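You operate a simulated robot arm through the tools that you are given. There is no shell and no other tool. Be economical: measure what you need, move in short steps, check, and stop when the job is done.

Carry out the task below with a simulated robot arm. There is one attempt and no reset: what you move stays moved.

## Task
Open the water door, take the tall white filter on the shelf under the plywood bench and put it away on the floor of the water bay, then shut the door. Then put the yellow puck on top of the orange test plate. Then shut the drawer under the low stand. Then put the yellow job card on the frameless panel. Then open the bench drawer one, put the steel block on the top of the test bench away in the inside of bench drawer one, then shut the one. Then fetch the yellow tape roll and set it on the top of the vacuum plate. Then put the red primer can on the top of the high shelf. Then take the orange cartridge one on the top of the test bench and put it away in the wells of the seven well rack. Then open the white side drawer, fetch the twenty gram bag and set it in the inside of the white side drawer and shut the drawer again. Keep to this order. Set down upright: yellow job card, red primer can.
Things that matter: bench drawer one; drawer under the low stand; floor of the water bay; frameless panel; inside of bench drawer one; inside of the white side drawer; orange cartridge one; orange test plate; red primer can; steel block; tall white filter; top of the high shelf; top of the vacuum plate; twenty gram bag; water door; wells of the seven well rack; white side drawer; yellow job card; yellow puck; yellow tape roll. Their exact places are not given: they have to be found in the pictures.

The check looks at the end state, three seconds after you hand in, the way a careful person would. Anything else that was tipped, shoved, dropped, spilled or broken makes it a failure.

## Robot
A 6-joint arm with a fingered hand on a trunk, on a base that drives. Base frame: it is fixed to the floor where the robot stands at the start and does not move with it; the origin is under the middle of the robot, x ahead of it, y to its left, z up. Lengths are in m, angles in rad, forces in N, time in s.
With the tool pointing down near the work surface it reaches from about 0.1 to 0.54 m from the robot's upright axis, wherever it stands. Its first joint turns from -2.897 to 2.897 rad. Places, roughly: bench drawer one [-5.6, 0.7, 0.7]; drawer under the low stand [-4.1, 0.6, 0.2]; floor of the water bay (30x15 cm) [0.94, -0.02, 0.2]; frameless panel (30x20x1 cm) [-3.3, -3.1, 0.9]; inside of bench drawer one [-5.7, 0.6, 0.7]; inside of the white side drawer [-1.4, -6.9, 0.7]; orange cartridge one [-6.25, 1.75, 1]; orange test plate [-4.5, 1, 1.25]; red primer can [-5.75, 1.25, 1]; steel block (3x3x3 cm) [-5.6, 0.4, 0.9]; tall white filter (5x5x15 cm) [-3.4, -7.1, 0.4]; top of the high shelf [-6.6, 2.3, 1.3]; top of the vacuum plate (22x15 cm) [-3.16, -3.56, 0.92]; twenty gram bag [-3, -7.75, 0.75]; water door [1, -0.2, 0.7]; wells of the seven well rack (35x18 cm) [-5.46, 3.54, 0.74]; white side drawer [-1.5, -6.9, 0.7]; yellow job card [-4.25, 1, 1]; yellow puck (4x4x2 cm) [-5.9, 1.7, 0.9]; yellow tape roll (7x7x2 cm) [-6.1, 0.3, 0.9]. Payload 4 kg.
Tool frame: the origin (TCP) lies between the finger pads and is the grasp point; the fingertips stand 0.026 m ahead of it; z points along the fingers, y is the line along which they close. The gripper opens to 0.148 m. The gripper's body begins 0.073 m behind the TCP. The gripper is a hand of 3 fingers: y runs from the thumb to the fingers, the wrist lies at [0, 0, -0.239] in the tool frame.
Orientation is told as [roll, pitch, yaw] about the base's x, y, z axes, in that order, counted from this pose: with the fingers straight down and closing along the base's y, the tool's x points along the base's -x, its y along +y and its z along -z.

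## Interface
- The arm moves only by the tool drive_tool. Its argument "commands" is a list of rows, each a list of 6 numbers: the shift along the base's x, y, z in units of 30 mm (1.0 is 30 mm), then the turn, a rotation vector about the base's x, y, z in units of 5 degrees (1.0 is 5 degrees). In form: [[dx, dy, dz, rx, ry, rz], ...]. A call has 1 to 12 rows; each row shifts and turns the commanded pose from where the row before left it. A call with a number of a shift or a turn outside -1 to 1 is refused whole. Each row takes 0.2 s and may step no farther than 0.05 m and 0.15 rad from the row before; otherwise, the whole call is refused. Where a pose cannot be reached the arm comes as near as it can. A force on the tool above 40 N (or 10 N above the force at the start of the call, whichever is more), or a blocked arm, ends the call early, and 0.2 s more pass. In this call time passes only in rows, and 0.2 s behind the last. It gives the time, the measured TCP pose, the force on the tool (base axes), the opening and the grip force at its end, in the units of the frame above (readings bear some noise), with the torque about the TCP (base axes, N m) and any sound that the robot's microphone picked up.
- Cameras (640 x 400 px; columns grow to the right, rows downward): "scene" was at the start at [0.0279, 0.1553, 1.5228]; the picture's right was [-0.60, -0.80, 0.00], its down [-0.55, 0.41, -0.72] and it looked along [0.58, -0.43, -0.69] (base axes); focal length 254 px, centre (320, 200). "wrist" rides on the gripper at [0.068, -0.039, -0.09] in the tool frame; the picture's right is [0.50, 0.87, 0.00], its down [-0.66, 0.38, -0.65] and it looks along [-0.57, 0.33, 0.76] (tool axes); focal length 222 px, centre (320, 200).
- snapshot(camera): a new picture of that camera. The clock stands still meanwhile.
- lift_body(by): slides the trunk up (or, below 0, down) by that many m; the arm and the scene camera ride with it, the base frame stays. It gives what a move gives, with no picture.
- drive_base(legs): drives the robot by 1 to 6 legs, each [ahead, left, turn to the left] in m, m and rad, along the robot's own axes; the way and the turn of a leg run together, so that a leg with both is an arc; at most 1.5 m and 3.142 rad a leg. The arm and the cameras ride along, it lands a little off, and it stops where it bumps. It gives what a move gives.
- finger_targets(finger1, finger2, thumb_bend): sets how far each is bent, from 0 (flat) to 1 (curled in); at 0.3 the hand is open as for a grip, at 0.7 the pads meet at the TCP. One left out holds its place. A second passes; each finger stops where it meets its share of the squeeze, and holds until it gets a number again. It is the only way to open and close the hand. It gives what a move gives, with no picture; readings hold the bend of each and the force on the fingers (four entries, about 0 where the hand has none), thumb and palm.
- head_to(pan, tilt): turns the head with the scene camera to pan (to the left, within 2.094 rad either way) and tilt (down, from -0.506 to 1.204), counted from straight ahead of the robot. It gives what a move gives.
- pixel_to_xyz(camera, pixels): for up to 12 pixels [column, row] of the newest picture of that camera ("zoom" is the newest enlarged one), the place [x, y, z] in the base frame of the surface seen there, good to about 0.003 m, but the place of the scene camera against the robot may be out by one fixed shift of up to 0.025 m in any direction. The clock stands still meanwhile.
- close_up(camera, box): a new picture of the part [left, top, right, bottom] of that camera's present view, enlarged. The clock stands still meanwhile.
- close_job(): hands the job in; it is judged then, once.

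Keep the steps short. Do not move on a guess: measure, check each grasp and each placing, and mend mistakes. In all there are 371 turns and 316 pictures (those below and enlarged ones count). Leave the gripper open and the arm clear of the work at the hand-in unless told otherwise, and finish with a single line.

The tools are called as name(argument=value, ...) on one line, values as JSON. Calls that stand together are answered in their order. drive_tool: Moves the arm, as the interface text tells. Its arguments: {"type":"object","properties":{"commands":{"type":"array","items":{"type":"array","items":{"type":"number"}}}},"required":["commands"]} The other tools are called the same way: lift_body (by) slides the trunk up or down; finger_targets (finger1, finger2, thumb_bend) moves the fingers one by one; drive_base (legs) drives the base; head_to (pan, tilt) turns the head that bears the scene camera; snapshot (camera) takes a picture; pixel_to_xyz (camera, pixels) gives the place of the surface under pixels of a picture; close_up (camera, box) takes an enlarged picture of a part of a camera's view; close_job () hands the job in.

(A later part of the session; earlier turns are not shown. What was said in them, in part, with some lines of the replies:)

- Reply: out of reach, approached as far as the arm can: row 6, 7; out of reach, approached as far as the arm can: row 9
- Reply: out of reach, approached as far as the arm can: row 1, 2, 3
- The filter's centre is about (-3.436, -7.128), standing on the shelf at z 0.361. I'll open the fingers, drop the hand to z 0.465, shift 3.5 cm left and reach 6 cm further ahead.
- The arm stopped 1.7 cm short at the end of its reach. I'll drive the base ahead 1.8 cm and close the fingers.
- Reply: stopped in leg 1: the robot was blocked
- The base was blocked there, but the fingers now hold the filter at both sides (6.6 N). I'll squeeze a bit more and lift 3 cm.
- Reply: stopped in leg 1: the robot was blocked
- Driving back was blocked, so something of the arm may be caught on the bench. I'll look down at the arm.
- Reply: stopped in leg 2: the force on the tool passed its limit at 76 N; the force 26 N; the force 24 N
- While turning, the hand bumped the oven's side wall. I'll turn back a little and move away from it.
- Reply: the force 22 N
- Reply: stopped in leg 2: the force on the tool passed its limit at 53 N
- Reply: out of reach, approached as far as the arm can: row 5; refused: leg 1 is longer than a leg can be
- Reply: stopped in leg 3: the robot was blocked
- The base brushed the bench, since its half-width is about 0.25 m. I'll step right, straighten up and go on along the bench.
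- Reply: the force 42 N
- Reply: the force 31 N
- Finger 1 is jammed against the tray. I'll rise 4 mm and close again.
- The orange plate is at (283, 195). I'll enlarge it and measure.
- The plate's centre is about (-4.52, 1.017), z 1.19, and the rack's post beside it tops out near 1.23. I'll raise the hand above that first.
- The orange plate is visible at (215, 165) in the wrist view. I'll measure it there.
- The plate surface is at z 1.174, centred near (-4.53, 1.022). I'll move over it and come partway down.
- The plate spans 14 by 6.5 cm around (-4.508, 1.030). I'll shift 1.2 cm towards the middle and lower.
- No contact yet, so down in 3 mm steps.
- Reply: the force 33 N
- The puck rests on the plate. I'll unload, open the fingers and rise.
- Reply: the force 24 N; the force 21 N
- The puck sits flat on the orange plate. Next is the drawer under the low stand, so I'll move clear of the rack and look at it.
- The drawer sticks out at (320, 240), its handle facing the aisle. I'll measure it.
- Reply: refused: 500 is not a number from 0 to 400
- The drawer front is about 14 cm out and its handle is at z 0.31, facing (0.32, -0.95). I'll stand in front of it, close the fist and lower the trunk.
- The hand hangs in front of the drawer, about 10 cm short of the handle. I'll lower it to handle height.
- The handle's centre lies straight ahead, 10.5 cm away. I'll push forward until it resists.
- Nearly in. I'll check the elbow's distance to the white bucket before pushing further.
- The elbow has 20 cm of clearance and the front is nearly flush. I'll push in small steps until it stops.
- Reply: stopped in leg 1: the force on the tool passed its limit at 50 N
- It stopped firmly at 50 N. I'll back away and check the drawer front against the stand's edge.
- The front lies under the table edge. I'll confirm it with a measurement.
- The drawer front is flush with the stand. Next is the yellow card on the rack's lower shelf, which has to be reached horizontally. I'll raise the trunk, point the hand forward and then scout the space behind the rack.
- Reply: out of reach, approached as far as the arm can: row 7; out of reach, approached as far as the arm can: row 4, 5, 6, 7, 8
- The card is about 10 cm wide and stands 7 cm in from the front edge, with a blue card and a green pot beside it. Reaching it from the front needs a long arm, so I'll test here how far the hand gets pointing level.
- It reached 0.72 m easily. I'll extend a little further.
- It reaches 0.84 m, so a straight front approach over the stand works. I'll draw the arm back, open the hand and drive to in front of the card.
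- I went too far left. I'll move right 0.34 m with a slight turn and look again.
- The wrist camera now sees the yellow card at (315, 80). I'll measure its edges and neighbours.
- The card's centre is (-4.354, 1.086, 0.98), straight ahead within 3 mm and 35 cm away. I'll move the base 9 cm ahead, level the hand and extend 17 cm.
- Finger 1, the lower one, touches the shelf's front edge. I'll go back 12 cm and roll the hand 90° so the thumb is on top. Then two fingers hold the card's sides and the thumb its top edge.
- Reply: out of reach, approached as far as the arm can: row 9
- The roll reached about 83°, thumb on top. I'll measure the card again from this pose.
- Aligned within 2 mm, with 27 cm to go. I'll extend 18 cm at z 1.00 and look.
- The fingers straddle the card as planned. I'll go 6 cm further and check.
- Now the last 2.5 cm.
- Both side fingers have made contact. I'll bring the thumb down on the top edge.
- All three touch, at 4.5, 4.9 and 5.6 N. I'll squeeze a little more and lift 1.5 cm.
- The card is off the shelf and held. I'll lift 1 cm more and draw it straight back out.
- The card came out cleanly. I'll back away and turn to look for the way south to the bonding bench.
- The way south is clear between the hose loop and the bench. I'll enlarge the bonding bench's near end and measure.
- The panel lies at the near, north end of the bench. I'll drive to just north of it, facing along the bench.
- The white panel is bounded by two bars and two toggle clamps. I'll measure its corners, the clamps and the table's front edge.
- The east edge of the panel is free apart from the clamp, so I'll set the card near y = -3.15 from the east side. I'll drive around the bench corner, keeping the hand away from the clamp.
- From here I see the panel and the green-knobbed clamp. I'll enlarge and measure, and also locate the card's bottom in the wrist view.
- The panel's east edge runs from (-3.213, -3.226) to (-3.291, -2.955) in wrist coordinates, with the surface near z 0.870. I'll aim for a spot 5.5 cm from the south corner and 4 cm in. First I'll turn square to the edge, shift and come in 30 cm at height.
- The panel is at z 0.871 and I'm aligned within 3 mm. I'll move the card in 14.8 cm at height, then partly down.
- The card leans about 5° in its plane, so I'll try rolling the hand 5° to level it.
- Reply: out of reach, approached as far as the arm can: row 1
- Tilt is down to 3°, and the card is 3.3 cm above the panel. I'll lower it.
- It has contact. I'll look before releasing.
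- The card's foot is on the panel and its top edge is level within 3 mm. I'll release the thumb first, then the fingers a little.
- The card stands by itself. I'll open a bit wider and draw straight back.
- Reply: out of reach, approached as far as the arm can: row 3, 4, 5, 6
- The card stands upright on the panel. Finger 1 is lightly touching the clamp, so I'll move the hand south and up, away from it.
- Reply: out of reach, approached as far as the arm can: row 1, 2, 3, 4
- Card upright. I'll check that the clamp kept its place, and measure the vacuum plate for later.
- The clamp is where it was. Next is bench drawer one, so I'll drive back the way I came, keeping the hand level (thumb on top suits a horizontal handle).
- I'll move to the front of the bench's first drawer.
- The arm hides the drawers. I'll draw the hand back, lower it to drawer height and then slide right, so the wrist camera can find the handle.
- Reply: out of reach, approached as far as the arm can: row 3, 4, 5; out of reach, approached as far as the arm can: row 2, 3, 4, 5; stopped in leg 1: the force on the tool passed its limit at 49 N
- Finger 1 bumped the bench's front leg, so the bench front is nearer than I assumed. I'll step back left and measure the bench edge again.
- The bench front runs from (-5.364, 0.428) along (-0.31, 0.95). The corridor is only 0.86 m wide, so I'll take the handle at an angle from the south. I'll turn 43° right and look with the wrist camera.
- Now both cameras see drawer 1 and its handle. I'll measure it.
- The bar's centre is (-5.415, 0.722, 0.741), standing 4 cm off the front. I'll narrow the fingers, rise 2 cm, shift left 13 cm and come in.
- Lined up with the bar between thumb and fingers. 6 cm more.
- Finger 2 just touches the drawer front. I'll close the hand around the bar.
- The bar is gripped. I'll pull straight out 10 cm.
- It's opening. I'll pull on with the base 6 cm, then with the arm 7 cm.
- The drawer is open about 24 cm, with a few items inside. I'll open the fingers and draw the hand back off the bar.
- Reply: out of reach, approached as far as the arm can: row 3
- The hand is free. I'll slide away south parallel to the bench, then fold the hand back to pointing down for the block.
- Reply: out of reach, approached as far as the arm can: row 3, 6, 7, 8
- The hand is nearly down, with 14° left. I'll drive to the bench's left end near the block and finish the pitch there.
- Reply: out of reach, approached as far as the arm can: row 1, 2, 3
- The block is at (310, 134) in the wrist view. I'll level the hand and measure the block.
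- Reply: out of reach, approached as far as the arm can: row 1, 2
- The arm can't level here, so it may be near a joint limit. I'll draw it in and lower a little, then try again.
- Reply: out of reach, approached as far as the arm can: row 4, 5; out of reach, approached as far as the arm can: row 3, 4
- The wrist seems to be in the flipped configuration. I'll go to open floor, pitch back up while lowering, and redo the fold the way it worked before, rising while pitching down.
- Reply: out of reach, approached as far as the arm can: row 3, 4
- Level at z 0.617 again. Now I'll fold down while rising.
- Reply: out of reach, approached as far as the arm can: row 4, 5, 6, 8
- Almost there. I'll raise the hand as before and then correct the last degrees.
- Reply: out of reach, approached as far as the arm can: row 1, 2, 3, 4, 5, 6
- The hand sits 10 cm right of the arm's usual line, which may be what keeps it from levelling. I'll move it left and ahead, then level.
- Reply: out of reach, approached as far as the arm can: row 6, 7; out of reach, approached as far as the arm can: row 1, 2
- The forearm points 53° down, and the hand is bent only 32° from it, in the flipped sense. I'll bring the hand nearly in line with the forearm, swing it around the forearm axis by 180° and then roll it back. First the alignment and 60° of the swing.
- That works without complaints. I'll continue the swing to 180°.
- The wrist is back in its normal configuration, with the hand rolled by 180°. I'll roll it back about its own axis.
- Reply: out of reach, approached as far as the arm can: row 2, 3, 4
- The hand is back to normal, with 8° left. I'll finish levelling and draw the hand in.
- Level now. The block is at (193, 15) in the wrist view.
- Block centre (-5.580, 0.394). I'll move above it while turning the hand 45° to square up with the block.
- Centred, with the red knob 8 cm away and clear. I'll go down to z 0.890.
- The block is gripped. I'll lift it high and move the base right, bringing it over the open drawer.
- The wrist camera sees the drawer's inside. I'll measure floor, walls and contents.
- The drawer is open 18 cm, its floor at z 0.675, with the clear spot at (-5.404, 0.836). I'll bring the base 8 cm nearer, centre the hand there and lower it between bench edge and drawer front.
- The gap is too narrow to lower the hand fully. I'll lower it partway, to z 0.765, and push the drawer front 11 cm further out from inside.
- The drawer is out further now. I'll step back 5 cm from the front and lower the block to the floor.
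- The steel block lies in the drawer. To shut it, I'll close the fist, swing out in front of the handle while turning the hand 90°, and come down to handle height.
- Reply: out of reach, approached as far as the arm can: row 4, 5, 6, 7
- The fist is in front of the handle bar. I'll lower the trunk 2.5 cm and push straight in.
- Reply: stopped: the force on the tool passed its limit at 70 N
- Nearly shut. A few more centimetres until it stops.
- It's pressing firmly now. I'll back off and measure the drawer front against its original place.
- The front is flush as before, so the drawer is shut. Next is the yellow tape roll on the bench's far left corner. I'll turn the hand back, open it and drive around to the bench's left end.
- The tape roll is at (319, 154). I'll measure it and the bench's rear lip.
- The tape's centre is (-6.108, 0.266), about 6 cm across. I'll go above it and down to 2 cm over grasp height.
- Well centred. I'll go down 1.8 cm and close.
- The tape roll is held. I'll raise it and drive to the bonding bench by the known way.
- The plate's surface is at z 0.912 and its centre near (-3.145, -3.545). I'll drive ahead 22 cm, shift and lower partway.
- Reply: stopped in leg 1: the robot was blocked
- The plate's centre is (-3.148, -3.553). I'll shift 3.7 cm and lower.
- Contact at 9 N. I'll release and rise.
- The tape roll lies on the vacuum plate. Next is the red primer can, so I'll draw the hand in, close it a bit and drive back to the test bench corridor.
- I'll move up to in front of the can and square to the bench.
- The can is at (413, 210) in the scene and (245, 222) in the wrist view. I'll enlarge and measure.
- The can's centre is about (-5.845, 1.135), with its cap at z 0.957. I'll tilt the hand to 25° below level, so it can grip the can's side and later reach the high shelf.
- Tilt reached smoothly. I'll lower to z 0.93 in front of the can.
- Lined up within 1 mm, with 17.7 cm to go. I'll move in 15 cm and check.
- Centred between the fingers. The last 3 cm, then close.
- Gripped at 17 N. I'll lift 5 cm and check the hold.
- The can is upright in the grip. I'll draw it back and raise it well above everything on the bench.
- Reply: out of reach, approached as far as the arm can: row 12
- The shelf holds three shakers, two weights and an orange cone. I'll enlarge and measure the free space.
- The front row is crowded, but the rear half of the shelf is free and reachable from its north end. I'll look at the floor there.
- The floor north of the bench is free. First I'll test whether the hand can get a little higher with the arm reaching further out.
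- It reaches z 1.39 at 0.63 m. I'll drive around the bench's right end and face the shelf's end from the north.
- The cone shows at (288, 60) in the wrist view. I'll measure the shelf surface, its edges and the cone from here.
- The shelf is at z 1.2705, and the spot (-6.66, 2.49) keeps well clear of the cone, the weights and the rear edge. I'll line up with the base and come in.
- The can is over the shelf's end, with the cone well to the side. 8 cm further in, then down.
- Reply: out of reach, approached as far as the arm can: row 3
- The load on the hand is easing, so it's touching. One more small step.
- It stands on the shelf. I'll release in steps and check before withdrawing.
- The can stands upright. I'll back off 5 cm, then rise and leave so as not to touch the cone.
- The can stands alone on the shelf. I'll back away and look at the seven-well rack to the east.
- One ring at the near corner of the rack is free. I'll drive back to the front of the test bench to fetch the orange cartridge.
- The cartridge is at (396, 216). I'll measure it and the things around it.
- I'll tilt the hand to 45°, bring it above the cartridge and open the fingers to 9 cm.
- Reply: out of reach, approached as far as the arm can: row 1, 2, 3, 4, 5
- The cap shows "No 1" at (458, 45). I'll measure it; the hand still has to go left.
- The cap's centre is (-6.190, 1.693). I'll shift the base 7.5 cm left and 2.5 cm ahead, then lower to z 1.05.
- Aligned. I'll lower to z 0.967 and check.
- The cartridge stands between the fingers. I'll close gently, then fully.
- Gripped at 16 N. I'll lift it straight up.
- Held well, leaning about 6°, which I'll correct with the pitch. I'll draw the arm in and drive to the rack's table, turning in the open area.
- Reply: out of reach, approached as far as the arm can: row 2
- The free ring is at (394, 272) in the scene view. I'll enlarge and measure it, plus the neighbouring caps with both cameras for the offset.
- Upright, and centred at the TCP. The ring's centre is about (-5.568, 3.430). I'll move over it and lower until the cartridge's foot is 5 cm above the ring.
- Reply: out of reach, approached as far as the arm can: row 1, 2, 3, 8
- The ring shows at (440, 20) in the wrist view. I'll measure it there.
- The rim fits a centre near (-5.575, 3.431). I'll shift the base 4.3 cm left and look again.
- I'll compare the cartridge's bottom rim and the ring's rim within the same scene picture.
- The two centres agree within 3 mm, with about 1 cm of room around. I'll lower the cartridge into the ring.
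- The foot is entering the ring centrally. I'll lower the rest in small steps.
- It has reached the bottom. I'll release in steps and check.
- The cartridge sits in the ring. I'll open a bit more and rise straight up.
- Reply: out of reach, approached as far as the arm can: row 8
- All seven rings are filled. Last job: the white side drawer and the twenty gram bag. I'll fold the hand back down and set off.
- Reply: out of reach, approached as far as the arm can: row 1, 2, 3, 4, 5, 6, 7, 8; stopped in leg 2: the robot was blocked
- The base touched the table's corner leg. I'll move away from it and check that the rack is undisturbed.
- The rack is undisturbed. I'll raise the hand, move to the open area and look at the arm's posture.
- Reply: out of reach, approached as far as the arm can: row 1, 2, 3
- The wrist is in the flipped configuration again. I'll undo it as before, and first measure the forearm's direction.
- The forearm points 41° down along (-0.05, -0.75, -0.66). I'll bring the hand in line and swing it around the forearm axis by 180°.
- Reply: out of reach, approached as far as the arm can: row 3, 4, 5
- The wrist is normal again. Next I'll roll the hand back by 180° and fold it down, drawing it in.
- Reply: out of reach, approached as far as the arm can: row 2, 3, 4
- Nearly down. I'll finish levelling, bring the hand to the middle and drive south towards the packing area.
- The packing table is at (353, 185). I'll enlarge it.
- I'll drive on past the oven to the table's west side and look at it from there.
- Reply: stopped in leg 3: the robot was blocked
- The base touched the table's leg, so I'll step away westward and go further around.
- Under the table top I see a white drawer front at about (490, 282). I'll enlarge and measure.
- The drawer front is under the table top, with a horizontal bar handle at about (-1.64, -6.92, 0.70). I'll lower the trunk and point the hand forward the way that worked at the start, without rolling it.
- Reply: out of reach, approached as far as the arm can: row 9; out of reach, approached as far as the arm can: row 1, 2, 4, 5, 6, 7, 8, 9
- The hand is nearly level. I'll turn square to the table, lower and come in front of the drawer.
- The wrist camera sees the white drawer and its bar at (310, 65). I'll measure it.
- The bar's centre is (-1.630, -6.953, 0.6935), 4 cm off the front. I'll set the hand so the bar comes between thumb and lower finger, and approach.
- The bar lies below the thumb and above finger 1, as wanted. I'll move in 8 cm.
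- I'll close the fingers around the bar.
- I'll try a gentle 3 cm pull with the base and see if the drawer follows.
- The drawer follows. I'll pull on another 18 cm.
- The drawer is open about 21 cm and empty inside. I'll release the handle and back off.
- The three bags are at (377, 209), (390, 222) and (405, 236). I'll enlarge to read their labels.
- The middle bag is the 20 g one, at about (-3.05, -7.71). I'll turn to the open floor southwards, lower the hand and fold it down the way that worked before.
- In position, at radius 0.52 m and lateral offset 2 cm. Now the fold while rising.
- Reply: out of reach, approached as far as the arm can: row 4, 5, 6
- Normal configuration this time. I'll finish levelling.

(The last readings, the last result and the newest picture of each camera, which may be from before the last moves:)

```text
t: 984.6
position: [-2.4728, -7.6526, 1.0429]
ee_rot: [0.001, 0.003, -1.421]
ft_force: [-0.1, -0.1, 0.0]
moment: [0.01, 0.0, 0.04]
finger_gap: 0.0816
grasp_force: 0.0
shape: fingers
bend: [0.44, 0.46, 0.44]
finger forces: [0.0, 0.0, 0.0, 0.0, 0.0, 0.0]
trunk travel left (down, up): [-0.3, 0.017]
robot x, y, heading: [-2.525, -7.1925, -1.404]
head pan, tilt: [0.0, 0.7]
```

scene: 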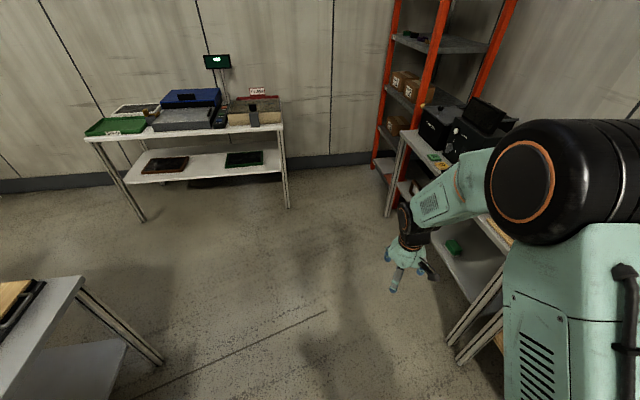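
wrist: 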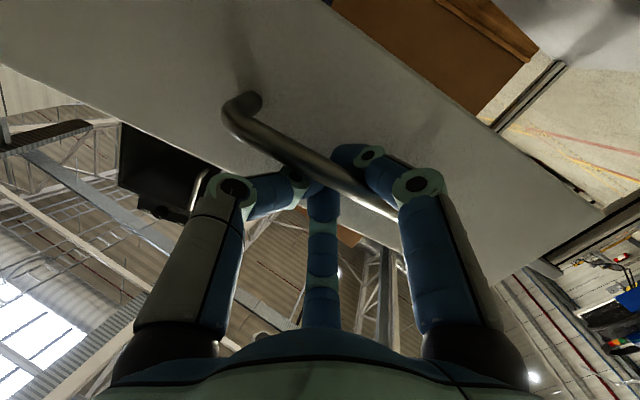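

Level. I'll turn to face the plywood bench, move in front of the bag and turn the hand by 90° so the fingers close across the row of bags.

drive_base(legs=[[0, 0, -1.438], [0.15, 0.342, 0]])

drive_tool(commands=[[0, 0, 0, 0, 0, -1], [0, 0, 0, 0, 0, -1], [0, 0, 0, 0, 0, -1], [0, 0, 0, 0, 0, -1], [0, 0, 0, 0, 0, -1], [0, 0, 0, 0, 0, -1], [0, 0, 0, 0, 0, -1], [0, 0, 0, 0, 0, -1], [0, 0, 0, 0, 0, -1]])

drive_tool(commands=[[0, 0, 0, 0, 0, -1], [0, 0, 0, 0, 0, -1], [0, 0, 0, 0, 0, -1], [0, 0, 0, 0, 0, -1], [0, 0, 0, 0, 0, -1], [0, 0, 0, 0, 0, -1], [0, 0, 0, 0, 0, -1], [0, 0, 0, 0, 0, -1], [0, 0, 0, 0, 0, -1]])

snapshot(camera="wrist")

```text
t: 991.7
position: [-3.0163, -7.6822, 1.0421]
ee_rot: [0.002, -0.001, -2.857]
ft_force: [0.5, -0.4, -0.5]
moment: [-0.01, -0.02, 0.0]
finger_gap: 0.0817
grasp_force: 0.1
shape: fingers
bend: [0.44, 0.46, 0.44]
finger forces: [0.1, 0.0, 0.0, 0.0, 0.0, 0.1]
trunk travel left (down, up): [-0.3, 0.017]
robot x, y, heading: [-2.5639, -7.5672, -2.846]
head pan, tilt: [0.0, 0.7]
```

```text
t: 993.7
position: [-3.0158, -7.6832, 1.0406]
ee_rot: [-0.001, 0.0, 2.638]
ft_force: [-0.3, -0.6, -1.0]
moment: [0.0, 0.01, -0.05]
finger_gap: 0.0817
grasp_force: 0.1
shape: fingers
bend: [0.44, 0.46, 0.44]
finger forces: [0.0, 0.1, 0.1, 0.0, 0.0, 0.1]
trunk travel left (down, up): [-0.3, 0.017]
robot x, y, heading: [-2.5649, -7.5617, -2.839]
head pan, tilt: [0.0, 0.7]
```

```text
t: 995.7
position: [-3.0156, -7.6821, 1.0417]
ee_rot: [0.0, 0.001, 1.853]
ft_force: [-0.3, 0.1, -0.2]
moment: [0.02, -0.02, -0.02]
finger_gap: 0.0817
grasp_force: 0.0
shape: fingers
bend: [0.44, 0.46, 0.44]
finger forces: [0.0, 0.0, 0.1, 0.0, 0.1, 0.1]
trunk travel left (down, up): [-0.3, 0.017]
robot x, y, heading: [-2.5664, -7.5674, -2.845]
head pan, tilt: [0.0, 0.7]
```

```text
64 pictures are left
```

wrist: 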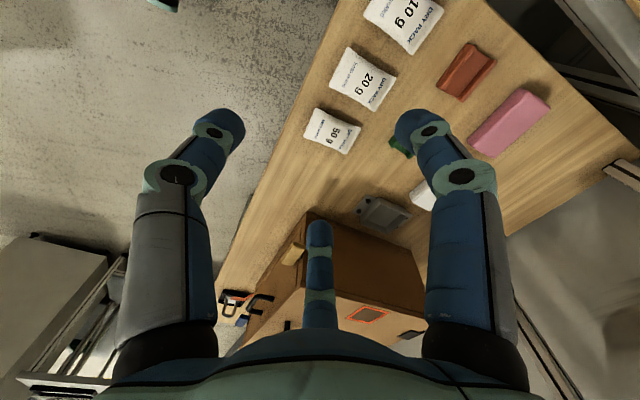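

The 20 g bag is at (362, 78). I'll measure its corners, its neighbours and the chest.

pixel_to_xyz(camera="wrist", pixels=[[362, 78], [346, 48], [397, 72], [375, 110], [331, 83], [333, 130], [405, 20], [320, 95], [310, 215], [330, 60], [300, 160]])

close_up(camera="wrist", box=[290, 10, 450, 170])

```text
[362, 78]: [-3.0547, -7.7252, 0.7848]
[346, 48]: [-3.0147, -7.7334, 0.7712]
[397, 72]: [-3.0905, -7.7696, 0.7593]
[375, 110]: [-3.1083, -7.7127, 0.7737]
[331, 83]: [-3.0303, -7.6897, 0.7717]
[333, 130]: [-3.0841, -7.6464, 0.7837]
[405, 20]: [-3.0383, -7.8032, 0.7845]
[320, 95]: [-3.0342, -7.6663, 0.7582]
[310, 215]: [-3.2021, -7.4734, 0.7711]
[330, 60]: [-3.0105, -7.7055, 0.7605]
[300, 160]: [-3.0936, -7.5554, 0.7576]
```

```text
2.50 times, centred on (370, 90) of wrist
```

zoom: 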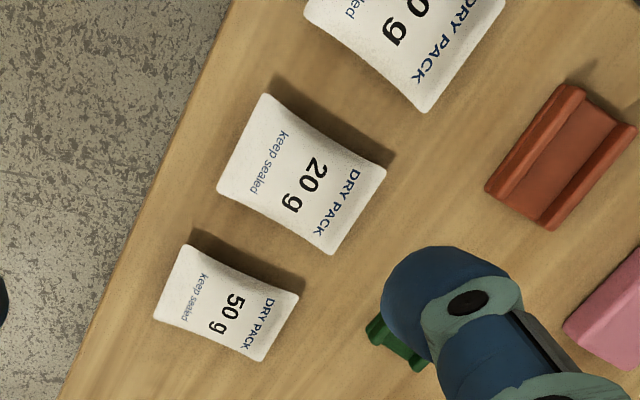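

The bag is about 8.4 by 5 cm, centred at (-3.061, -7.726), on the table at z 0.759. I'll set the opening and come down to z 0.86 above it.

finger_targets(finger1=0.45, finger2=0.45, thumb_bend=0.43)

drive_tool(commands=[[-0.76, -0.74, 0, 0, 0, 0], [-0.76, -0.74, 0, 0, 0, 0], [0, 0, -1, 0, 0, 0], [0, 0, -1, 0, 0, 0], [0, 0, -1, 0, 0, 0], [0, 0, -1, 0, 0, 0], [0, 0, -1, 0, 0, 0], [0, 0, -1, 0, 0, 0]])

snapshot(camera="wrist")

```text
t: 996.7
position: [-3.0162, -7.6822, 1.0416]
ee_rot: [0.001, -0.001, 1.855]
ft_force: [0.2, -0.1, 0.2]
moment: [0.02, -0.01, 0.02]
finger_gap: 0.0822
grasp_force: 0.1
shape: fingers
bend: [0.45, 0.45, 0.43]
finger forces: [0.1, 0.1, 0.0, 0.0, 0.0, 0.1]
trunk travel left (down, up): [-0.3, 0.017]
robot x, y, heading: [-2.5649, -7.5647, -2.845]
head pan, tilt: [0.0, 0.7]
```

```text
t: 998.5
position: [-3.0626, -7.7264, 0.8608]
ee_rot: [-0.001, 0.001, 1.857]
ft_force: [0.0, 0.0, -0.6]
moment: [0.0, 0.01, 0.0]
finger_gap: 0.082
grasp_force: 0.0
shape: fingers
bend: [0.45, 0.45, 0.43]
finger forces: [0.0, 0.0, 0.0, 0.0, 0.0, 0.0]
trunk travel left (down, up): [-0.3, 0.017]
robot x, y, heading: [-2.5645, -7.5691, -2.84]
head pan, tilt: [0.0, 0.7]
```

```text
62 pictures are left
```

wrist: 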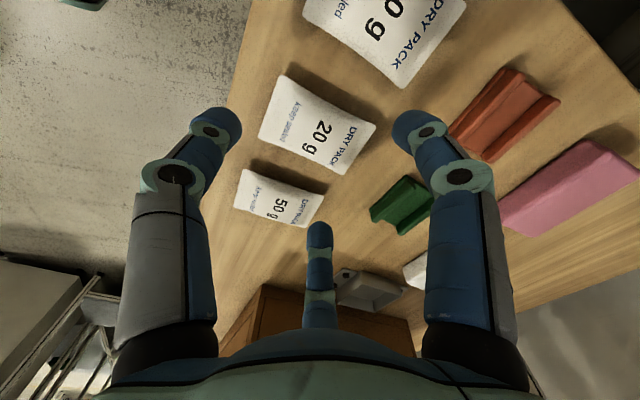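

Centred. I'll lower to z 0.803.

drive_tool(commands=[[0, 0, -0.8, 0, 0, 0], [0, 0, -0.8, 0, 0, 0], [0, 0, -0.3, 0, 0, 0]])

snapshot(camera="wrist")

```text
t: 999.3
position: [-3.0626, -7.7277, 0.805]
ee_rot: [-0.001, 0.002, 1.856]
ft_force: [-0.2, 0.5, -0.1]
moment: [0.0, -0.02, 0.01]
finger_gap: 0.082
grasp_force: 0.1
shape: fingers
bend: [0.45, 0.45, 0.43]
finger forces: [0.1, 0.0, 0.2, 0.1, 0.0, 0.0]
trunk travel left (down, up): [-0.3, 0.017]
robot x, y, heading: [-2.5664, -7.5677, -2.842]
head pan, tilt: [0.0, 0.7]
```

```text
61 pictures are left
```

wrist: 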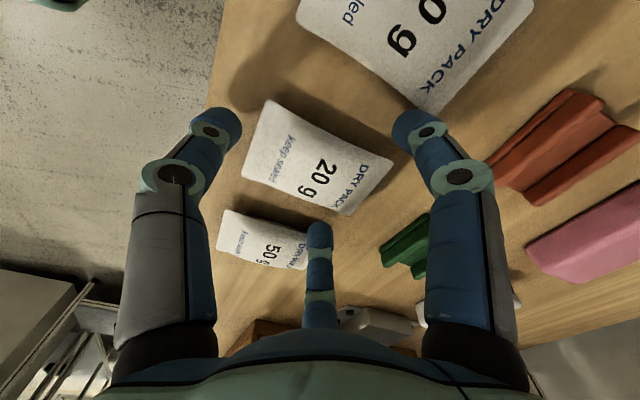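

No contact with the neighbours. 5 mm lower, then close in steps.

drive_tool(commands=[[0, 0, -0.17, 0, 0, 0]])

finger_targets(finger1=0.55, finger2=0.55, thumb_bend=0.53)

finger_targets(finger1=0.7, finger2=0.7, thumb_bend=0.7)

snapshot(camera="wrist")

```text
t: 999.7
position: [-3.063, -7.7256, 0.799]
ee_rot: [0.0, 0.001, 1.855]
ft_force: [-0.5, 0.1, -0.5]
moment: [-0.02, 0.0, 0.01]
finger_gap: 0.0819
grasp_force: 0.0
shape: fingers
bend: [0.45, 0.45, 0.43]
finger forces: [0.0, 0.0, 0.1, 0.0, 0.0, 0.0]
trunk travel left (down, up): [-0.3, 0.017]
robot x, y, heading: [-2.5647, -7.5646, -2.843]
head pan, tilt: [0.0, 0.7]
```

```text
t: 1000.7
position: [-3.0618, -7.7265, 0.799]
ee_rot: [-0.001, 0.001, 1.856]
ft_force: [-0.8, 0.2, -1.1]
moment: [0.04, 0.0, 0.01]
finger_gap: 0.05
grasp_force: 0.0
shape: fingers
bend: [0.55, 0.55, 0.53]
finger forces: [0.2, 0.1, 0.0, 0.1, 0.1, 0.0]
trunk travel left (down, up): [-0.3, 0.017]
robot x, y, heading: [-2.5634, -7.5691, -2.843]
head pan, tilt: [0.0, 0.7]
```

```text
t: 1001.7
position: [-3.0624, -7.7256, 0.799]
ee_rot: [0.001, -0.001, 1.856]
ft_force: [0.0, -0.2, 0.1]
moment: [0.0, 0.01, 0.02]
finger_gap: 0.024
grasp_force: 11.6
shape: fingers
bend: [0.58, 0.56, 0.66]
finger forces: [8.4, 8.7, 0.0, 0.1, 6.5, 0.0]
trunk travel left (down, up): [-0.3, 0.017]
robot x, y, heading: [-2.5648, -7.5675, -2.843]
head pan, tilt: [0.0, 0.7]
```

```text
60 pictures are left
```

wrist: 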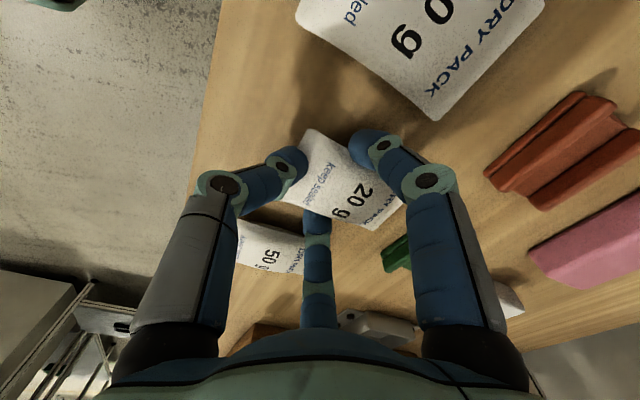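

The bag is gripped by all three. I'll lift it slowly.

drive_tool(commands=[[0, 0, 0.3, 0, 0, 0], [0, 0, 0.5, 0, 0, 0], [0, 0, 1, 0, 0, 0], [0, 0, 1, 0, 0, 0]])

snapshot(camera="wrist")

```text
t: 1002.7
position: [-3.0639, -7.7251, 0.8838]
ee_rot: [0.002, 0.0, 1.856]
ft_force: [0.1, -0.4, -0.4]
moment: [-0.02, -0.03, -0.02]
finger_gap: 0.0235
grasp_force: 11.6
shape: fingers
bend: [0.58, 0.56, 0.66]
finger forces: [8.4, 8.6, 0.0, 0.1, 6.5, 0.0]
trunk travel left (down, up): [-0.3, 0.017]
robot x, y, heading: [-2.5663, -7.5677, -2.849]
head pan, tilt: [0.0, 0.7]
```

```text
59 pictures are left
```

wrist: 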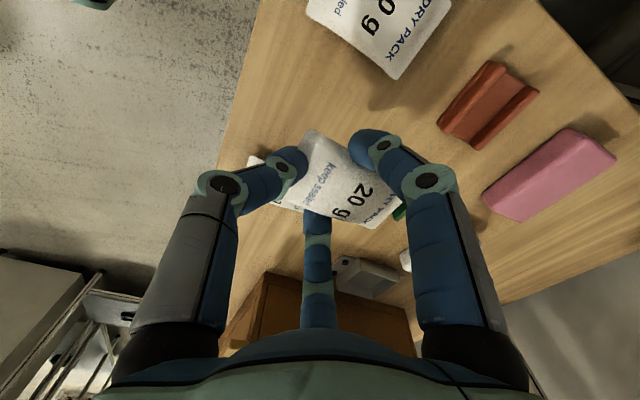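

The bag holds. I'll raise it, back off, turn around and bring it in front of the open white drawer.

drive_tool(commands=[[0.2, 0.06, 1, 0, 0, 0], [0.2, 0.06, 1, 0, 0, 0], [0.2, 0.06, 1, 0, 0, 0], [0.2, 0.06, 1, 0, 0, 0], [0.2, 0.06, 1, 0, 0, 0], [0.2, 0.06, 1, 0, 0, 0]])

drive_base(legs=[[-0.25, 0, 0], [0, 0, 3.14], [0.25, 0.295, 0]])

head_to(pan=0.25, tilt=0.9)

snapshot(camera="scene")

snapshot(camera="wrist")

```text
t: 1004.1
position: [-3.0258, -7.7154, 1.0615]
ee_rot: [0.001, 0.0, 1.855]
ft_force: [-0.1, 0.1, 0.1]
moment: [-0.02, 0.02, 0.01]
finger_gap: 0.0239
grasp_force: 11.6
shape: fingers
bend: [0.58, 0.56, 0.66]
finger forces: [8.3, 8.7, 0.0, 0.0, 6.4, 0.0]
trunk travel left (down, up): [-0.3, 0.017]
robot x, y, heading: [-2.5622, -7.5652, -2.836]
head pan, tilt: [0.0, 0.7]
```

```text
t: 1015.9
position: [-1.6571, -7.0379, 1.0607]
ee_rot: [0.001, 0.001, -1.388]
ft_force: [0.0, 0.8, -0.6]
moment: [-0.04, 0.02, -0.03]
finger_gap: 0.0234
grasp_force: 11.1
shape: fingers
bend: [0.58, 0.56, 0.67]
finger forces: [8.5, 8.6, 0.1, 0.1, 5.6, 0.0]
trunk travel left (down, up): [-0.3, 0.017]
robot x, y, heading: [-2.1318, -7.1383, 0.196]
head pan, tilt: [0.0, 0.7]
```

```text
t: 1016.7
position: [-1.6577, -7.0393, 1.0595]
ee_rot: [-0.002, 0.001, -1.386]
ft_force: [0.4, -0.3, 0.2]
moment: [0.01, 0.01, 0.02]
finger_gap: 0.0232
grasp_force: 11.7
shape: fingers
bend: [0.58, 0.56, 0.67]
finger forces: [8.5, 8.8, 0.0, 0.0, 5.6, 0.0]
trunk travel left (down, up): [-0.3, 0.017]
robot x, y, heading: [-2.1291, -7.1413, 0.196]
head pan, tilt: [0.25, 0.901]
```

```text
58 pictures are left
```

scene: 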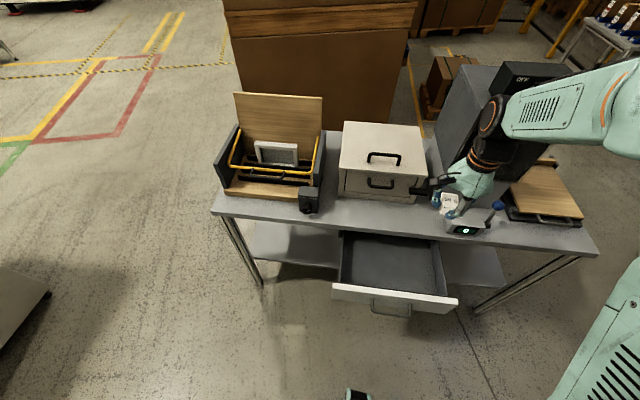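

```text
57 pictures are left
```

wrist: 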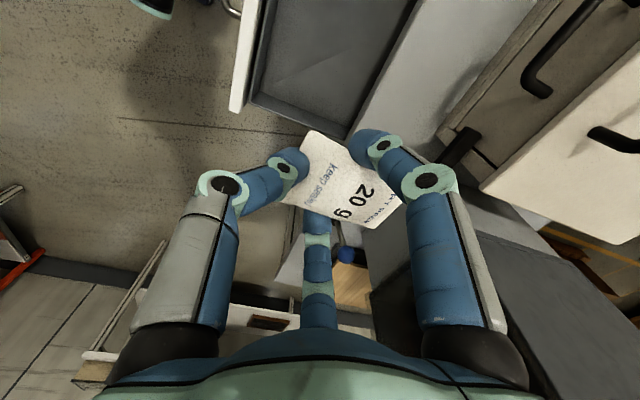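

The drawer's inside shows at (320, 60) in the wrist view. I'll measure its floor, front and the table edge.

pixel_to_xyz(camera="wrist", pixels=[[320, 60], [300, 90], [265, 60], [245, 60], [290, 110], [360, 80], [395, 90], [340, 20], [290, 20], [320, 115], [270, 15]])

```text
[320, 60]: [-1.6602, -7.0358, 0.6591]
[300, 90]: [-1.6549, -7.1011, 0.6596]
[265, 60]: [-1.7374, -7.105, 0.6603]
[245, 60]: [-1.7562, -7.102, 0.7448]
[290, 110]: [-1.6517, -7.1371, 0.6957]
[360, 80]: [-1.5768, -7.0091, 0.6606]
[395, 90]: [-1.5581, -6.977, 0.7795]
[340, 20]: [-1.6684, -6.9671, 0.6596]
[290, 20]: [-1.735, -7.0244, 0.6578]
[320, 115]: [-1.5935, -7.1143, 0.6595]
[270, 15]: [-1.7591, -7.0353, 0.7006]
```

The floor is at z 0.6595 and the open part is 18.5 cm deep, centred at (-1.667, -7.019). I'll centre over it and lower to z 0.78.

drive_tool(commands=[[-0.3, 0.67, -0.9, 0, 0, 0], [0, 0, -1, 0, 0, 0], [0, 0, -1, 0, 0, 0], [0, 0, -1, 0, 0, 0], [0, 0, -1, 0, 0, 0], [0, 0, -1, 0, 0, 0], [0, 0, -1, 0, 0, 0], [0, 0, -1, 0, 0, 0], [0, 0, -1, 0, 0, 0], [0, 0, -0.4, 0, 0, 0]])

snapshot(camera="wrist")

snapshot(camera="scene")

```text
t: 1018.9
position: [-1.6661, -7.0193, 0.7812]
ee_rot: [0.0, 0.001, -1.386]
ft_force: [0.3, -0.4, -0.2]
moment: [-0.01, 0.01, -0.04]
finger_gap: 0.0232
grasp_force: 11.2
shape: fingers
bend: [0.58, 0.56, 0.67]
finger forces: [8.5, 8.6, 0.0, 0.0, 5.6, 0.0]
trunk travel left (down, up): [-0.3, 0.017]
robot x, y, heading: [-2.1282, -7.1434, 0.2]
head pan, tilt: [0.25, 0.901]
```

```text
56 pictures are left
```

wrist: 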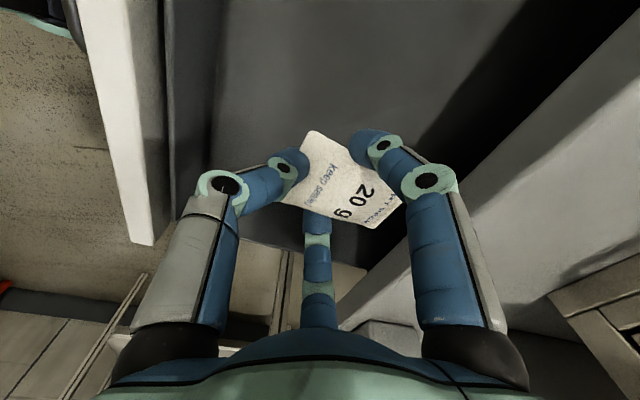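

```text
55 pictures are left
```

scene: 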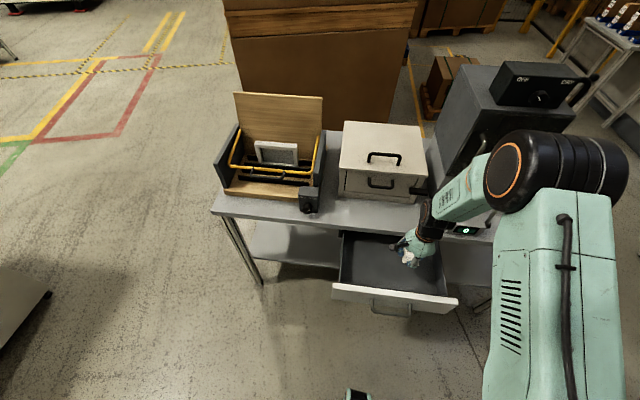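

Centred between the drawer front and the table edge. I'll lower the bag towards the floor.

drive_tool(commands=[[0, 0, -0.6, 0, 0, 0], [0, 0, -0.6, 0, 0, 0], [0, 0, -0.6, 0, 0, 0], [0, 0, -0.5, 0, 0, 0]])

drive_tool(commands=[[0, 0, -0.15, 0, 0, 0], [0, 0, -0.15, 0, 0, 0]])

snapshot(camera="wrist")

```text
t: 1019.9
position: [-1.6657, -7.0206, 0.7113]
ee_rot: [0.0, 0.001, -1.387]
ft_force: [-0.3, -0.1, -0.4]
moment: [-0.01, -0.01, 0.01]
finger_gap: 0.023
grasp_force: 10.8
shape: fingers
bend: [0.58, 0.56, 0.67]
finger forces: [8.5, 8.6, 0.0, 0.0, 5.5, 0.0]
trunk travel left (down, up): [-0.3, 0.017]
robot x, y, heading: [-2.1318, -7.1422, 0.196]
head pan, tilt: [0.25, 0.901]
```

```text
t: 1020.5
position: [-1.6657, -7.0185, 0.7025]
ee_rot: [0.001, 0.001, -1.389]
ft_force: [0.0, -0.5, -0.6]
moment: [-0.02, -0.01, 0.01]
finger_gap: 0.023
grasp_force: 11.3
shape: fingers
bend: [0.58, 0.56, 0.67]
finger forces: [8.5, 8.6, 0.0, 0.1, 5.6, 0.1]
trunk travel left (down, up): [-0.3, 0.017]
robot x, y, heading: [-2.1339, -7.1405, 0.195]
head pan, tilt: [0.25, 0.901]
```

```text
54 pictures are left
```

wrist: 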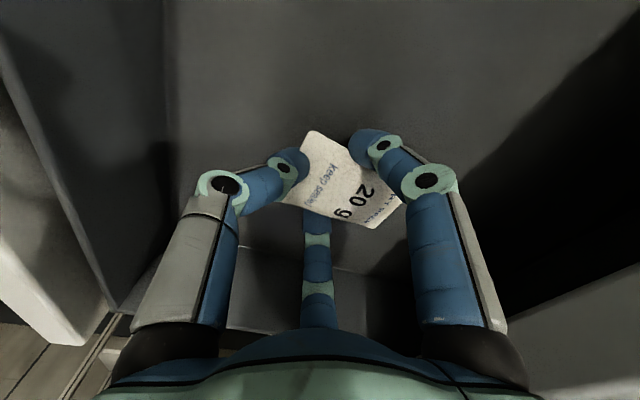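

drive_tool(commands=[[0, 0, -0.1, 0, 0, 0], [0, 0, -0.1, 0, 0, 0]])

finger_targets(finger1=0.52, finger2=0.52, thumb_bend=0.52)

drive_tool(commands=[[0, 0, 0.4, 0, 0, 0], [0, 0, 0.8, 0, 0, 0], [0, 0, 1, 0, 0, 0], [0, 0, 1, 0, 0, 0], [0, 0, 1, 0, 0, 0], [0, 0, 1, 0, 0, 0]])

snapshot(camera="wrist")

```text
t: 1021.1
position: [-1.6666, -7.0193, 0.6971]
ee_rot: [0.0, 0.0, -1.387]
ft_force: [-0.9, 0.3, 2.1]
moment: [-0.05, -0.09, 0.02]
finger_gap: 0.0231
grasp_force: 12.6
shape: fingers
bend: [0.58, 0.56, 0.66]
finger forces: [8.9, 9.1, 0.0, 0.1, 6.2, 0.0]
trunk travel left (down, up): [-0.3, 0.017]
robot x, y, heading: [-2.1301, -7.1416, 0.199]
head pan, tilt: [0.25, 0.901]
```

```text
t: 1022.1
position: [-1.6658, -7.0186, 0.6969]
ee_rot: [0.0, 0.001, -1.388]
ft_force: [0.1, 0.8, 0.1]
moment: [0.03, 0.02, 0.03]
finger_gap: 0.0548
grasp_force: 0.0
shape: fingers
bend: [0.52, 0.52, 0.52]
finger forces: [0.0, 0.1, 0.1, 0.0, 0.0, 0.0]
trunk travel left (down, up): [-0.3, 0.017]
robot x, y, heading: [-2.1315, -7.1441, 0.199]
head pan, tilt: [0.25, 0.901]
```

```text
t: 1023.5
position: [-1.6653, -7.0183, 0.8539]
ee_rot: [0.0, 0.0, -1.388]
ft_force: [0.1, 0.2, -0.7]
moment: [0.01, 0.03, 0.01]
finger_gap: 0.055
grasp_force: 0.1
shape: fingers
bend: [0.52, 0.52, 0.52]
finger forces: [0.1, 0.0, 0.0, 0.0, 0.0, 0.0]
trunk travel left (down, up): [-0.3, 0.017]
robot x, y, heading: [-2.1315, -7.1404, 0.202]
head pan, tilt: [0.25, 0.901]
```

```text
53 pictures are left
```

wrist: 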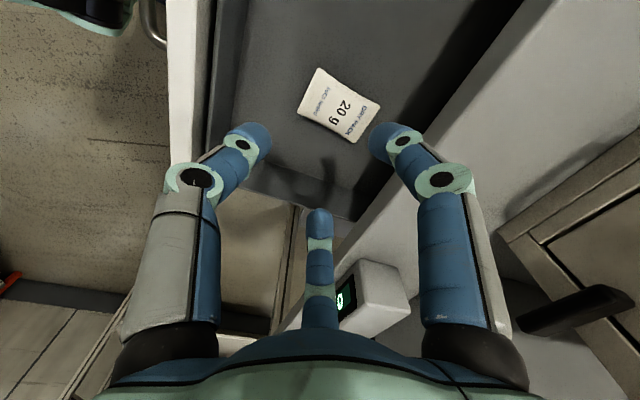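

The 20 g bag lies flat in the drawer. I'll raise the hand, close the fist, back up and lower it in front of the handle.

drive_tool(commands=[[0, 0, 1, 0, 0, 0], [0, 0, 1, 0, 0, 0], [0, 0, 1, 0, 0, 0]])

finger_targets(finger1=0.8, finger2=0.8, thumb_bend=0.8)

drive_base(legs=[[-0.3, 0, 0]])

drive_tool(commands=[[-0.2, 0.6, -1, 0, 0, 0], [0, 0, -1, 0, 0, 0], [0, 0, -1, 0, 0, 0], [0, 0, -1, 0, 0, 0], [0, 0, -1, 0, 0, 0], [0, 0, -1, 0, 0, 0], [0, 0, -1, 0, 0, 0], [0, 0, -0.8, 0, 0, 0]])

snapshot(camera="scene")

snapshot(camera="wrist")

```text
t: 1024.3
position: [-1.6661, -7.0196, 0.945]
ee_rot: [-0.002, 0.002, -1.388]
ft_force: [0.7, -0.2, -0.5]
moment: [-0.01, -0.02, -0.01]
finger_gap: 0.0552
grasp_force: 0.0
shape: fingers
bend: [0.52, 0.52, 0.52]
finger forces: [0.0, 0.0, 0.0, 0.1, 0.0, 0.1]
trunk travel left (down, up): [-0.3, 0.017]
robot x, y, heading: [-2.1356, -7.1411, 0.196]
head pan, tilt: [0.25, 0.901]
```

```text
t: 1025.3
position: [-1.6652, -7.0204, 0.946]
ee_rot: [-0.001, -0.001, -1.388]
ft_force: [-1.0, -0.3, 0.1]
moment: [0.01, 0.01, 0.01]
finger_gap: 0.0001
grasp_force: 0.2
shape: fingers
bend: [0.76, 0.76, 0.74]
finger forces: [0.1, 0.0, 0.0, 0.1, 0.0, 0.0]
trunk travel left (down, up): [-0.3, 0.017]
robot x, y, heading: [-2.135, -7.139, 0.197]
head pan, tilt: [0.25, 0.901]
```

```text
t: 1027.3
position: [-1.9632, -7.0814, 0.9444]
ee_rot: [0.0, 0.0, -1.393]
ft_force: [0.4, -0.2, -0.3]
moment: [0.03, 0.0, 0.01]
finger_gap: 0.0001
grasp_force: 0.1
shape: fingers
bend: [0.76, 0.76, 0.74]
finger forces: [0.0, 0.0, 0.1, 0.0, 0.0, 0.0]
trunk travel left (down, up): [-0.3, 0.017]
robot x, y, heading: [-2.4267, -7.1976, 0.189]
head pan, tilt: [0.25, 0.901]
```

```text
t: 1029.2
position: [-1.9699, -7.0619, 0.7098]
ee_rot: [0.0, -0.001, -1.392]
ft_force: [0.1, 0.2, -0.4]
moment: [-0.01, -0.03, 0.03]
finger_gap: 0.0002
grasp_force: 0.0
shape: fingers
bend: [0.76, 0.76, 0.74]
finger forces: [0.0, 0.0, 0.0, 0.0, 0.0, 0.0]
trunk travel left (down, up): [-0.3, 0.017]
robot x, y, heading: [-2.4264, -7.2009, 0.191]
head pan, tilt: [0.25, 0.901]
```

```text
52 pictures are left
```

scene: 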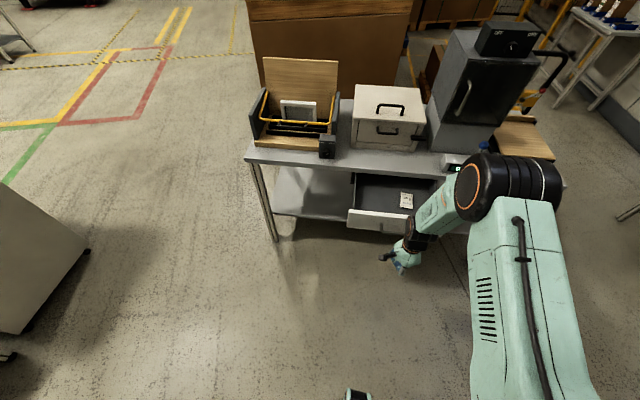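

```text
51 pictures are left
```

wrist: 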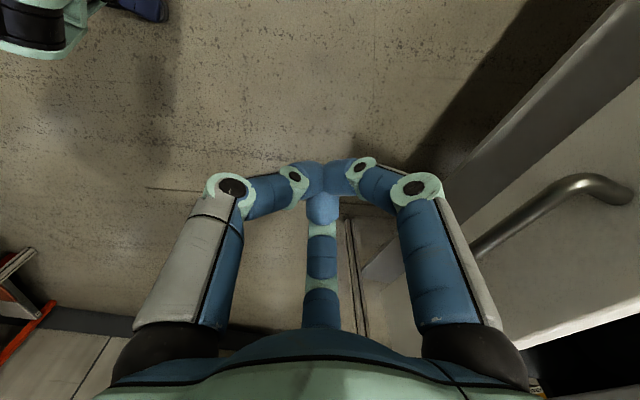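

pixel_to_xyz(camera="wrist", pixels=[[600, 183], [550, 195], [500, 230], [470, 250], [560, 300], [590, 80]])

```text
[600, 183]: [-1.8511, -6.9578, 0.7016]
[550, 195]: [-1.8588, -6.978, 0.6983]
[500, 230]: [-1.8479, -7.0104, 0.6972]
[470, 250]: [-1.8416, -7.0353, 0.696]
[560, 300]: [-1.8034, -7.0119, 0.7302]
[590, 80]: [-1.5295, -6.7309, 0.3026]
```

The fist is in line with the handle's middle. I'll lower 1 cm and push the drawer in with the base.

drive_tool(commands=[[0, 0, -0.25, 0, 0, 0]])

drive_base(legs=[[0.0994, 0.0115, 0], [0.0994, 0.0115, 0], [0.06, 0.007, 0]])

snapshot(camera="scene")

snapshot(camera="wrist")

```text
t: 1029.5
position: [-1.9707, -7.0625, 0.7015]
ee_rot: [0.001, -0.001, -1.392]
ft_force: [-0.2, -0.4, 0.2]
moment: [-0.02, -0.01, -0.03]
finger_gap: 0.0
grasp_force: 0.0
shape: fingers
bend: [0.76, 0.76, 0.74]
finger forces: [0.0, 0.1, 0.1, 0.1, 0.0, 0.0]
trunk travel left (down, up): [-0.3, 0.017]
robot x, y, heading: [-2.4282, -7.1974, 0.194]
head pan, tilt: [0.25, 0.901]
```

```text
t: 1032.0
position: [-1.7221, -6.9809, 0.7018]
ee_rot: [-0.002, 0.001, -1.388]
ft_force: [1.0, -0.5, 0.4]
moment: [-0.02, 0.01, -0.01]
finger_gap: 0.0002
grasp_force: 0.1
shape: fingers
bend: [0.77, 0.76, 0.74]
finger forces: [0.1, 0.0, 0.0, 0.0, 0.0, 0.0]
trunk travel left (down, up): [-0.3, 0.017]
robot x, y, heading: [-2.1805, -7.1202, 0.199]
head pan, tilt: [0.25, 0.901]
```

```text
50 pictures are left
```

scene: 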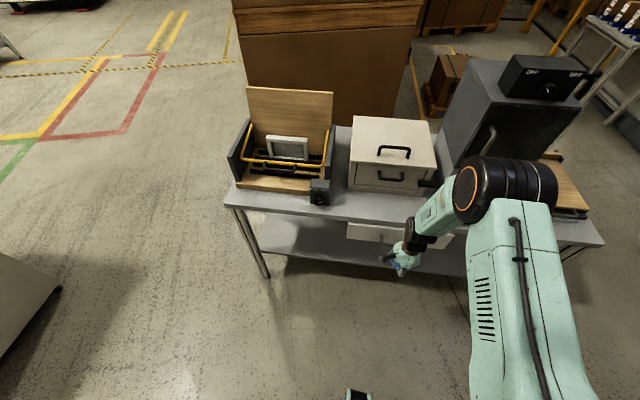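

```text
49 pictures are left
```

wrist: 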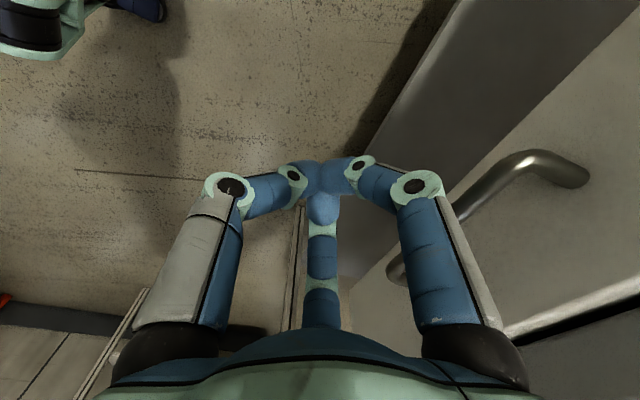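

Almost in. I'll push the last centimetres until it stops.

drive_base(legs=[[0.02, 0.0023, 0], [0.02, 0.0023, 0], [0.02, 0.0023, 0]])

snapshot(camera="wrist")

close_up(camera="scene", box=[320, 170, 500, 300])

```text
t: 1033.6
position: [-1.6643, -6.963, 0.7021]
ee_rot: [-0.002, -0.002, -1.387]
ft_force: [-0.6, -0.3, -0.2]
moment: [-0.03, -0.04, -0.04]
finger_gap: 0.0
grasp_force: 0.0
shape: fingers
bend: [0.77, 0.76, 0.74]
finger forces: [0.1, 0.0, 0.1, 0.1, 0.0, 0.0]
trunk travel left (down, up): [-0.3, 0.017]
robot x, y, heading: [-2.1244, -7.1019, 0.195]
head pan, tilt: [0.25, 0.901]
```

```text
48 pictures are left
```

wrist: 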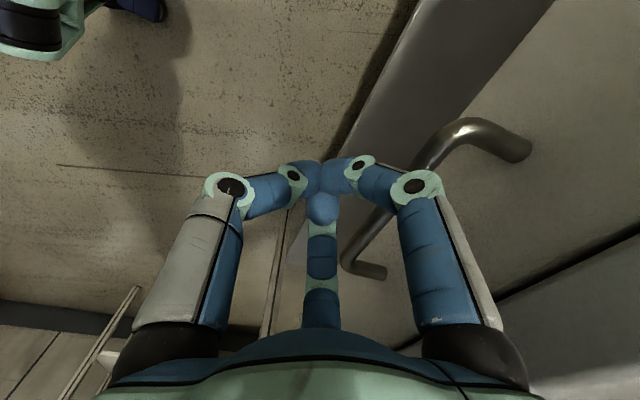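

```text
3.08 times, centred on (410, 235) of scene
```

zoom: 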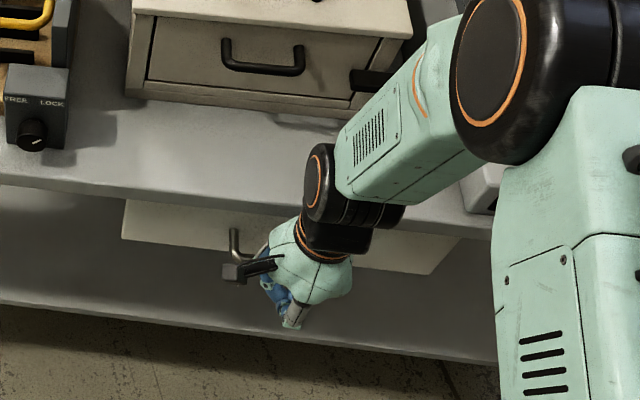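

pixel_to_xyz(camera="wrist", pixels=[[460, 125], [365, 250], [355, 268], [500, 145], [430, 290], [560, 180], [520, 280]])

```text
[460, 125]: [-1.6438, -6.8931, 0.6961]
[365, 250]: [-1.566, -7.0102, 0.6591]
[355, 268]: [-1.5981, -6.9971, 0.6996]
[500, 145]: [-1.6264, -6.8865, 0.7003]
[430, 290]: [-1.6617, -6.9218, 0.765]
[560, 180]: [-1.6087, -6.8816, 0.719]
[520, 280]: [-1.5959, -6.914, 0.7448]
```

The bar and the front are back where they were when shut. I'll give one small push to be sure, then back off.

drive_base(legs=[[0.012, 0.0015, 0]])

drive_base(legs=[[-0.25, 0, 0]])

finger_targets(finger1=0.3, finger2=0.3, thumb_bend=0.3)

snapshot(camera="scene")

```text
t: 1034.4
position: [-1.6536, -6.9591, 0.7027]
ee_rot: [0.0, -0.001, -1.387]
ft_force: [-0.4, 1.3, -0.5]
moment: [0.0, -0.04, 0.0]
finger_gap: 0.0
grasp_force: 0.2
shape: fingers
bend: [0.77, 0.76, 0.74]
finger forces: [0.0, 0.1, 0.0, 0.1, 0.0, 0.0]
trunk travel left (down, up): [-0.3, 0.017]
robot x, y, heading: [-2.1093, -7.0978, 0.198]
head pan, tilt: [0.25, 0.901]
```

```text
t: 1036.2
position: [-1.8966, -7.0029, 0.7035]
ee_rot: [0.002, -0.002, -1.377]
ft_force: [-0.6, -0.3, -0.2]
moment: [0.01, 0.0, 0.0]
finger_gap: 0.0002
grasp_force: 0.0
shape: fingers
bend: [0.77, 0.76, 0.74]
finger forces: [0.0, 0.0, 0.0, 0.0, 0.0, 0.0]
trunk travel left (down, up): [-0.3, 0.017]
robot x, y, heading: [-2.3519, -7.1483, 0.208]
head pan, tilt: [0.25, 0.901]
```

```text
t: 1037.2
position: [-1.8972, -7.0024, 0.7026]
ee_rot: [0.0, 0.0, -1.378]
ft_force: [0.3, 0.0, -0.2]
moment: [0.01, -0.01, -0.02]
finger_gap: 0.1267
grasp_force: 0.1
shape: fingers
bend: [0.3, 0.3, 0.3]
finger forces: [0.0, 0.0, 0.0, 0.0, 0.0, 0.0]
trunk travel left (down, up): [-0.3, 0.017]
robot x, y, heading: [-2.3535, -7.1491, 0.21]
head pan, tilt: [0.25, 0.901]
```

```text
46 pictures are left
```

scene: 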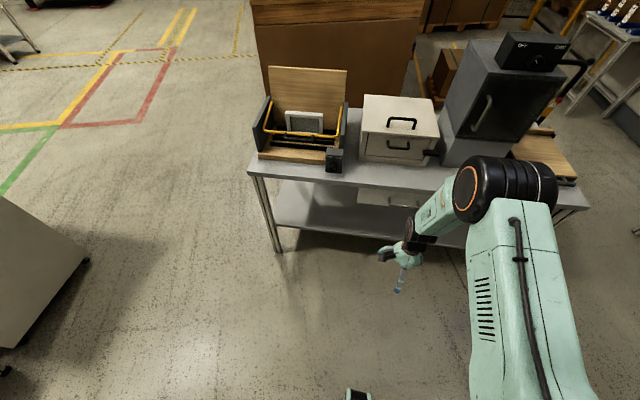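

close_up(camera="scene", box=[320, 170, 460, 260])

pixel_to_xyz(camera="scene", pixels=[[368, 196], [380, 197], [395, 199], [405, 203], [362, 182], [395, 187]])

```text
4.44 times, centred on (390, 215) of scene
```

zoom: 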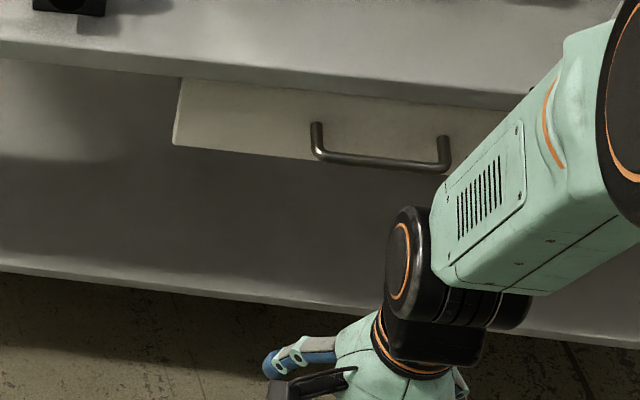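

```text
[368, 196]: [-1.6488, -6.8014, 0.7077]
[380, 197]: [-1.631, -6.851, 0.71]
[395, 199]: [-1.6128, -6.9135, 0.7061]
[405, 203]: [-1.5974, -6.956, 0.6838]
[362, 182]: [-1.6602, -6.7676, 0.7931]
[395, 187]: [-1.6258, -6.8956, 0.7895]
```

The drawer front is back at its original place, so it's shut. I'll move the arm clear and hand in.

drive_base(legs=[[-0.2, 0.2, 0]])

drive_tool(commands=[[0, 0, 1, 0, 0, 0], [0, 0, 1, 0, 0, 0], [0, 0, 1, 0, 0, 0], [0, 0, 1, 0, 0, 0], [0, 0, 1, 0, 0, 0]])

snapshot(camera="scene")

```text
t: 1039.6
position: [-2.1362, -6.846, 0.7029]
ee_rot: [0.002, -0.001, -1.377]
ft_force: [-0.1, -0.1, -0.9]
moment: [-0.01, -0.05, -0.03]
finger_gap: 0.1267
grasp_force: 0.0
shape: fingers
bend: [0.3, 0.3, 0.3]
finger forces: [0.0, 0.1, 0.0, 0.0, 0.0, 0.0]
trunk travel left (down, up): [-0.3, 0.017]
robot x, y, heading: [-2.5939, -6.9908, 0.209]
head pan, tilt: [0.25, 0.901]
```

```text
t: 1040.8
position: [-2.1368, -6.8452, 0.854]
ee_rot: [-0.002, -0.001, -1.377]
ft_force: [0.1, 0.1, -0.2]
moment: [0.02, 0.0, 0.01]
finger_gap: 0.1268
grasp_force: 0.0
shape: fingers
bend: [0.3, 0.3, 0.3]
finger forces: [0.0, 0.0, 0.0, 0.0, 0.0, 0.1]
trunk travel left (down, up): [-0.3, 0.017]
robot x, y, heading: [-2.5981, -6.9943, 0.212]
head pan, tilt: [0.25, 0.901]
```

```text
44 pictures are left
```

scene: 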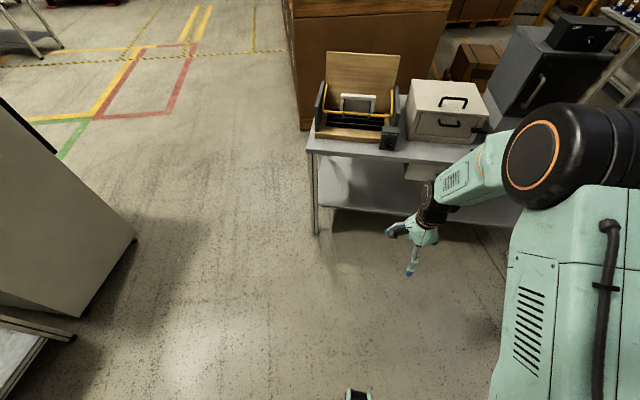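

All nine jobs are done in order, the hand is open and the arm is clear, so I'm handing in.

close_job()

```text
The job is handed in.
```

All nine tasks were carried out in the given order and the job is handed in, but the check's verdict did not come back; along the way the robot bumped the oven, a few benches and tables, and a clamp, and nothing looked moved.
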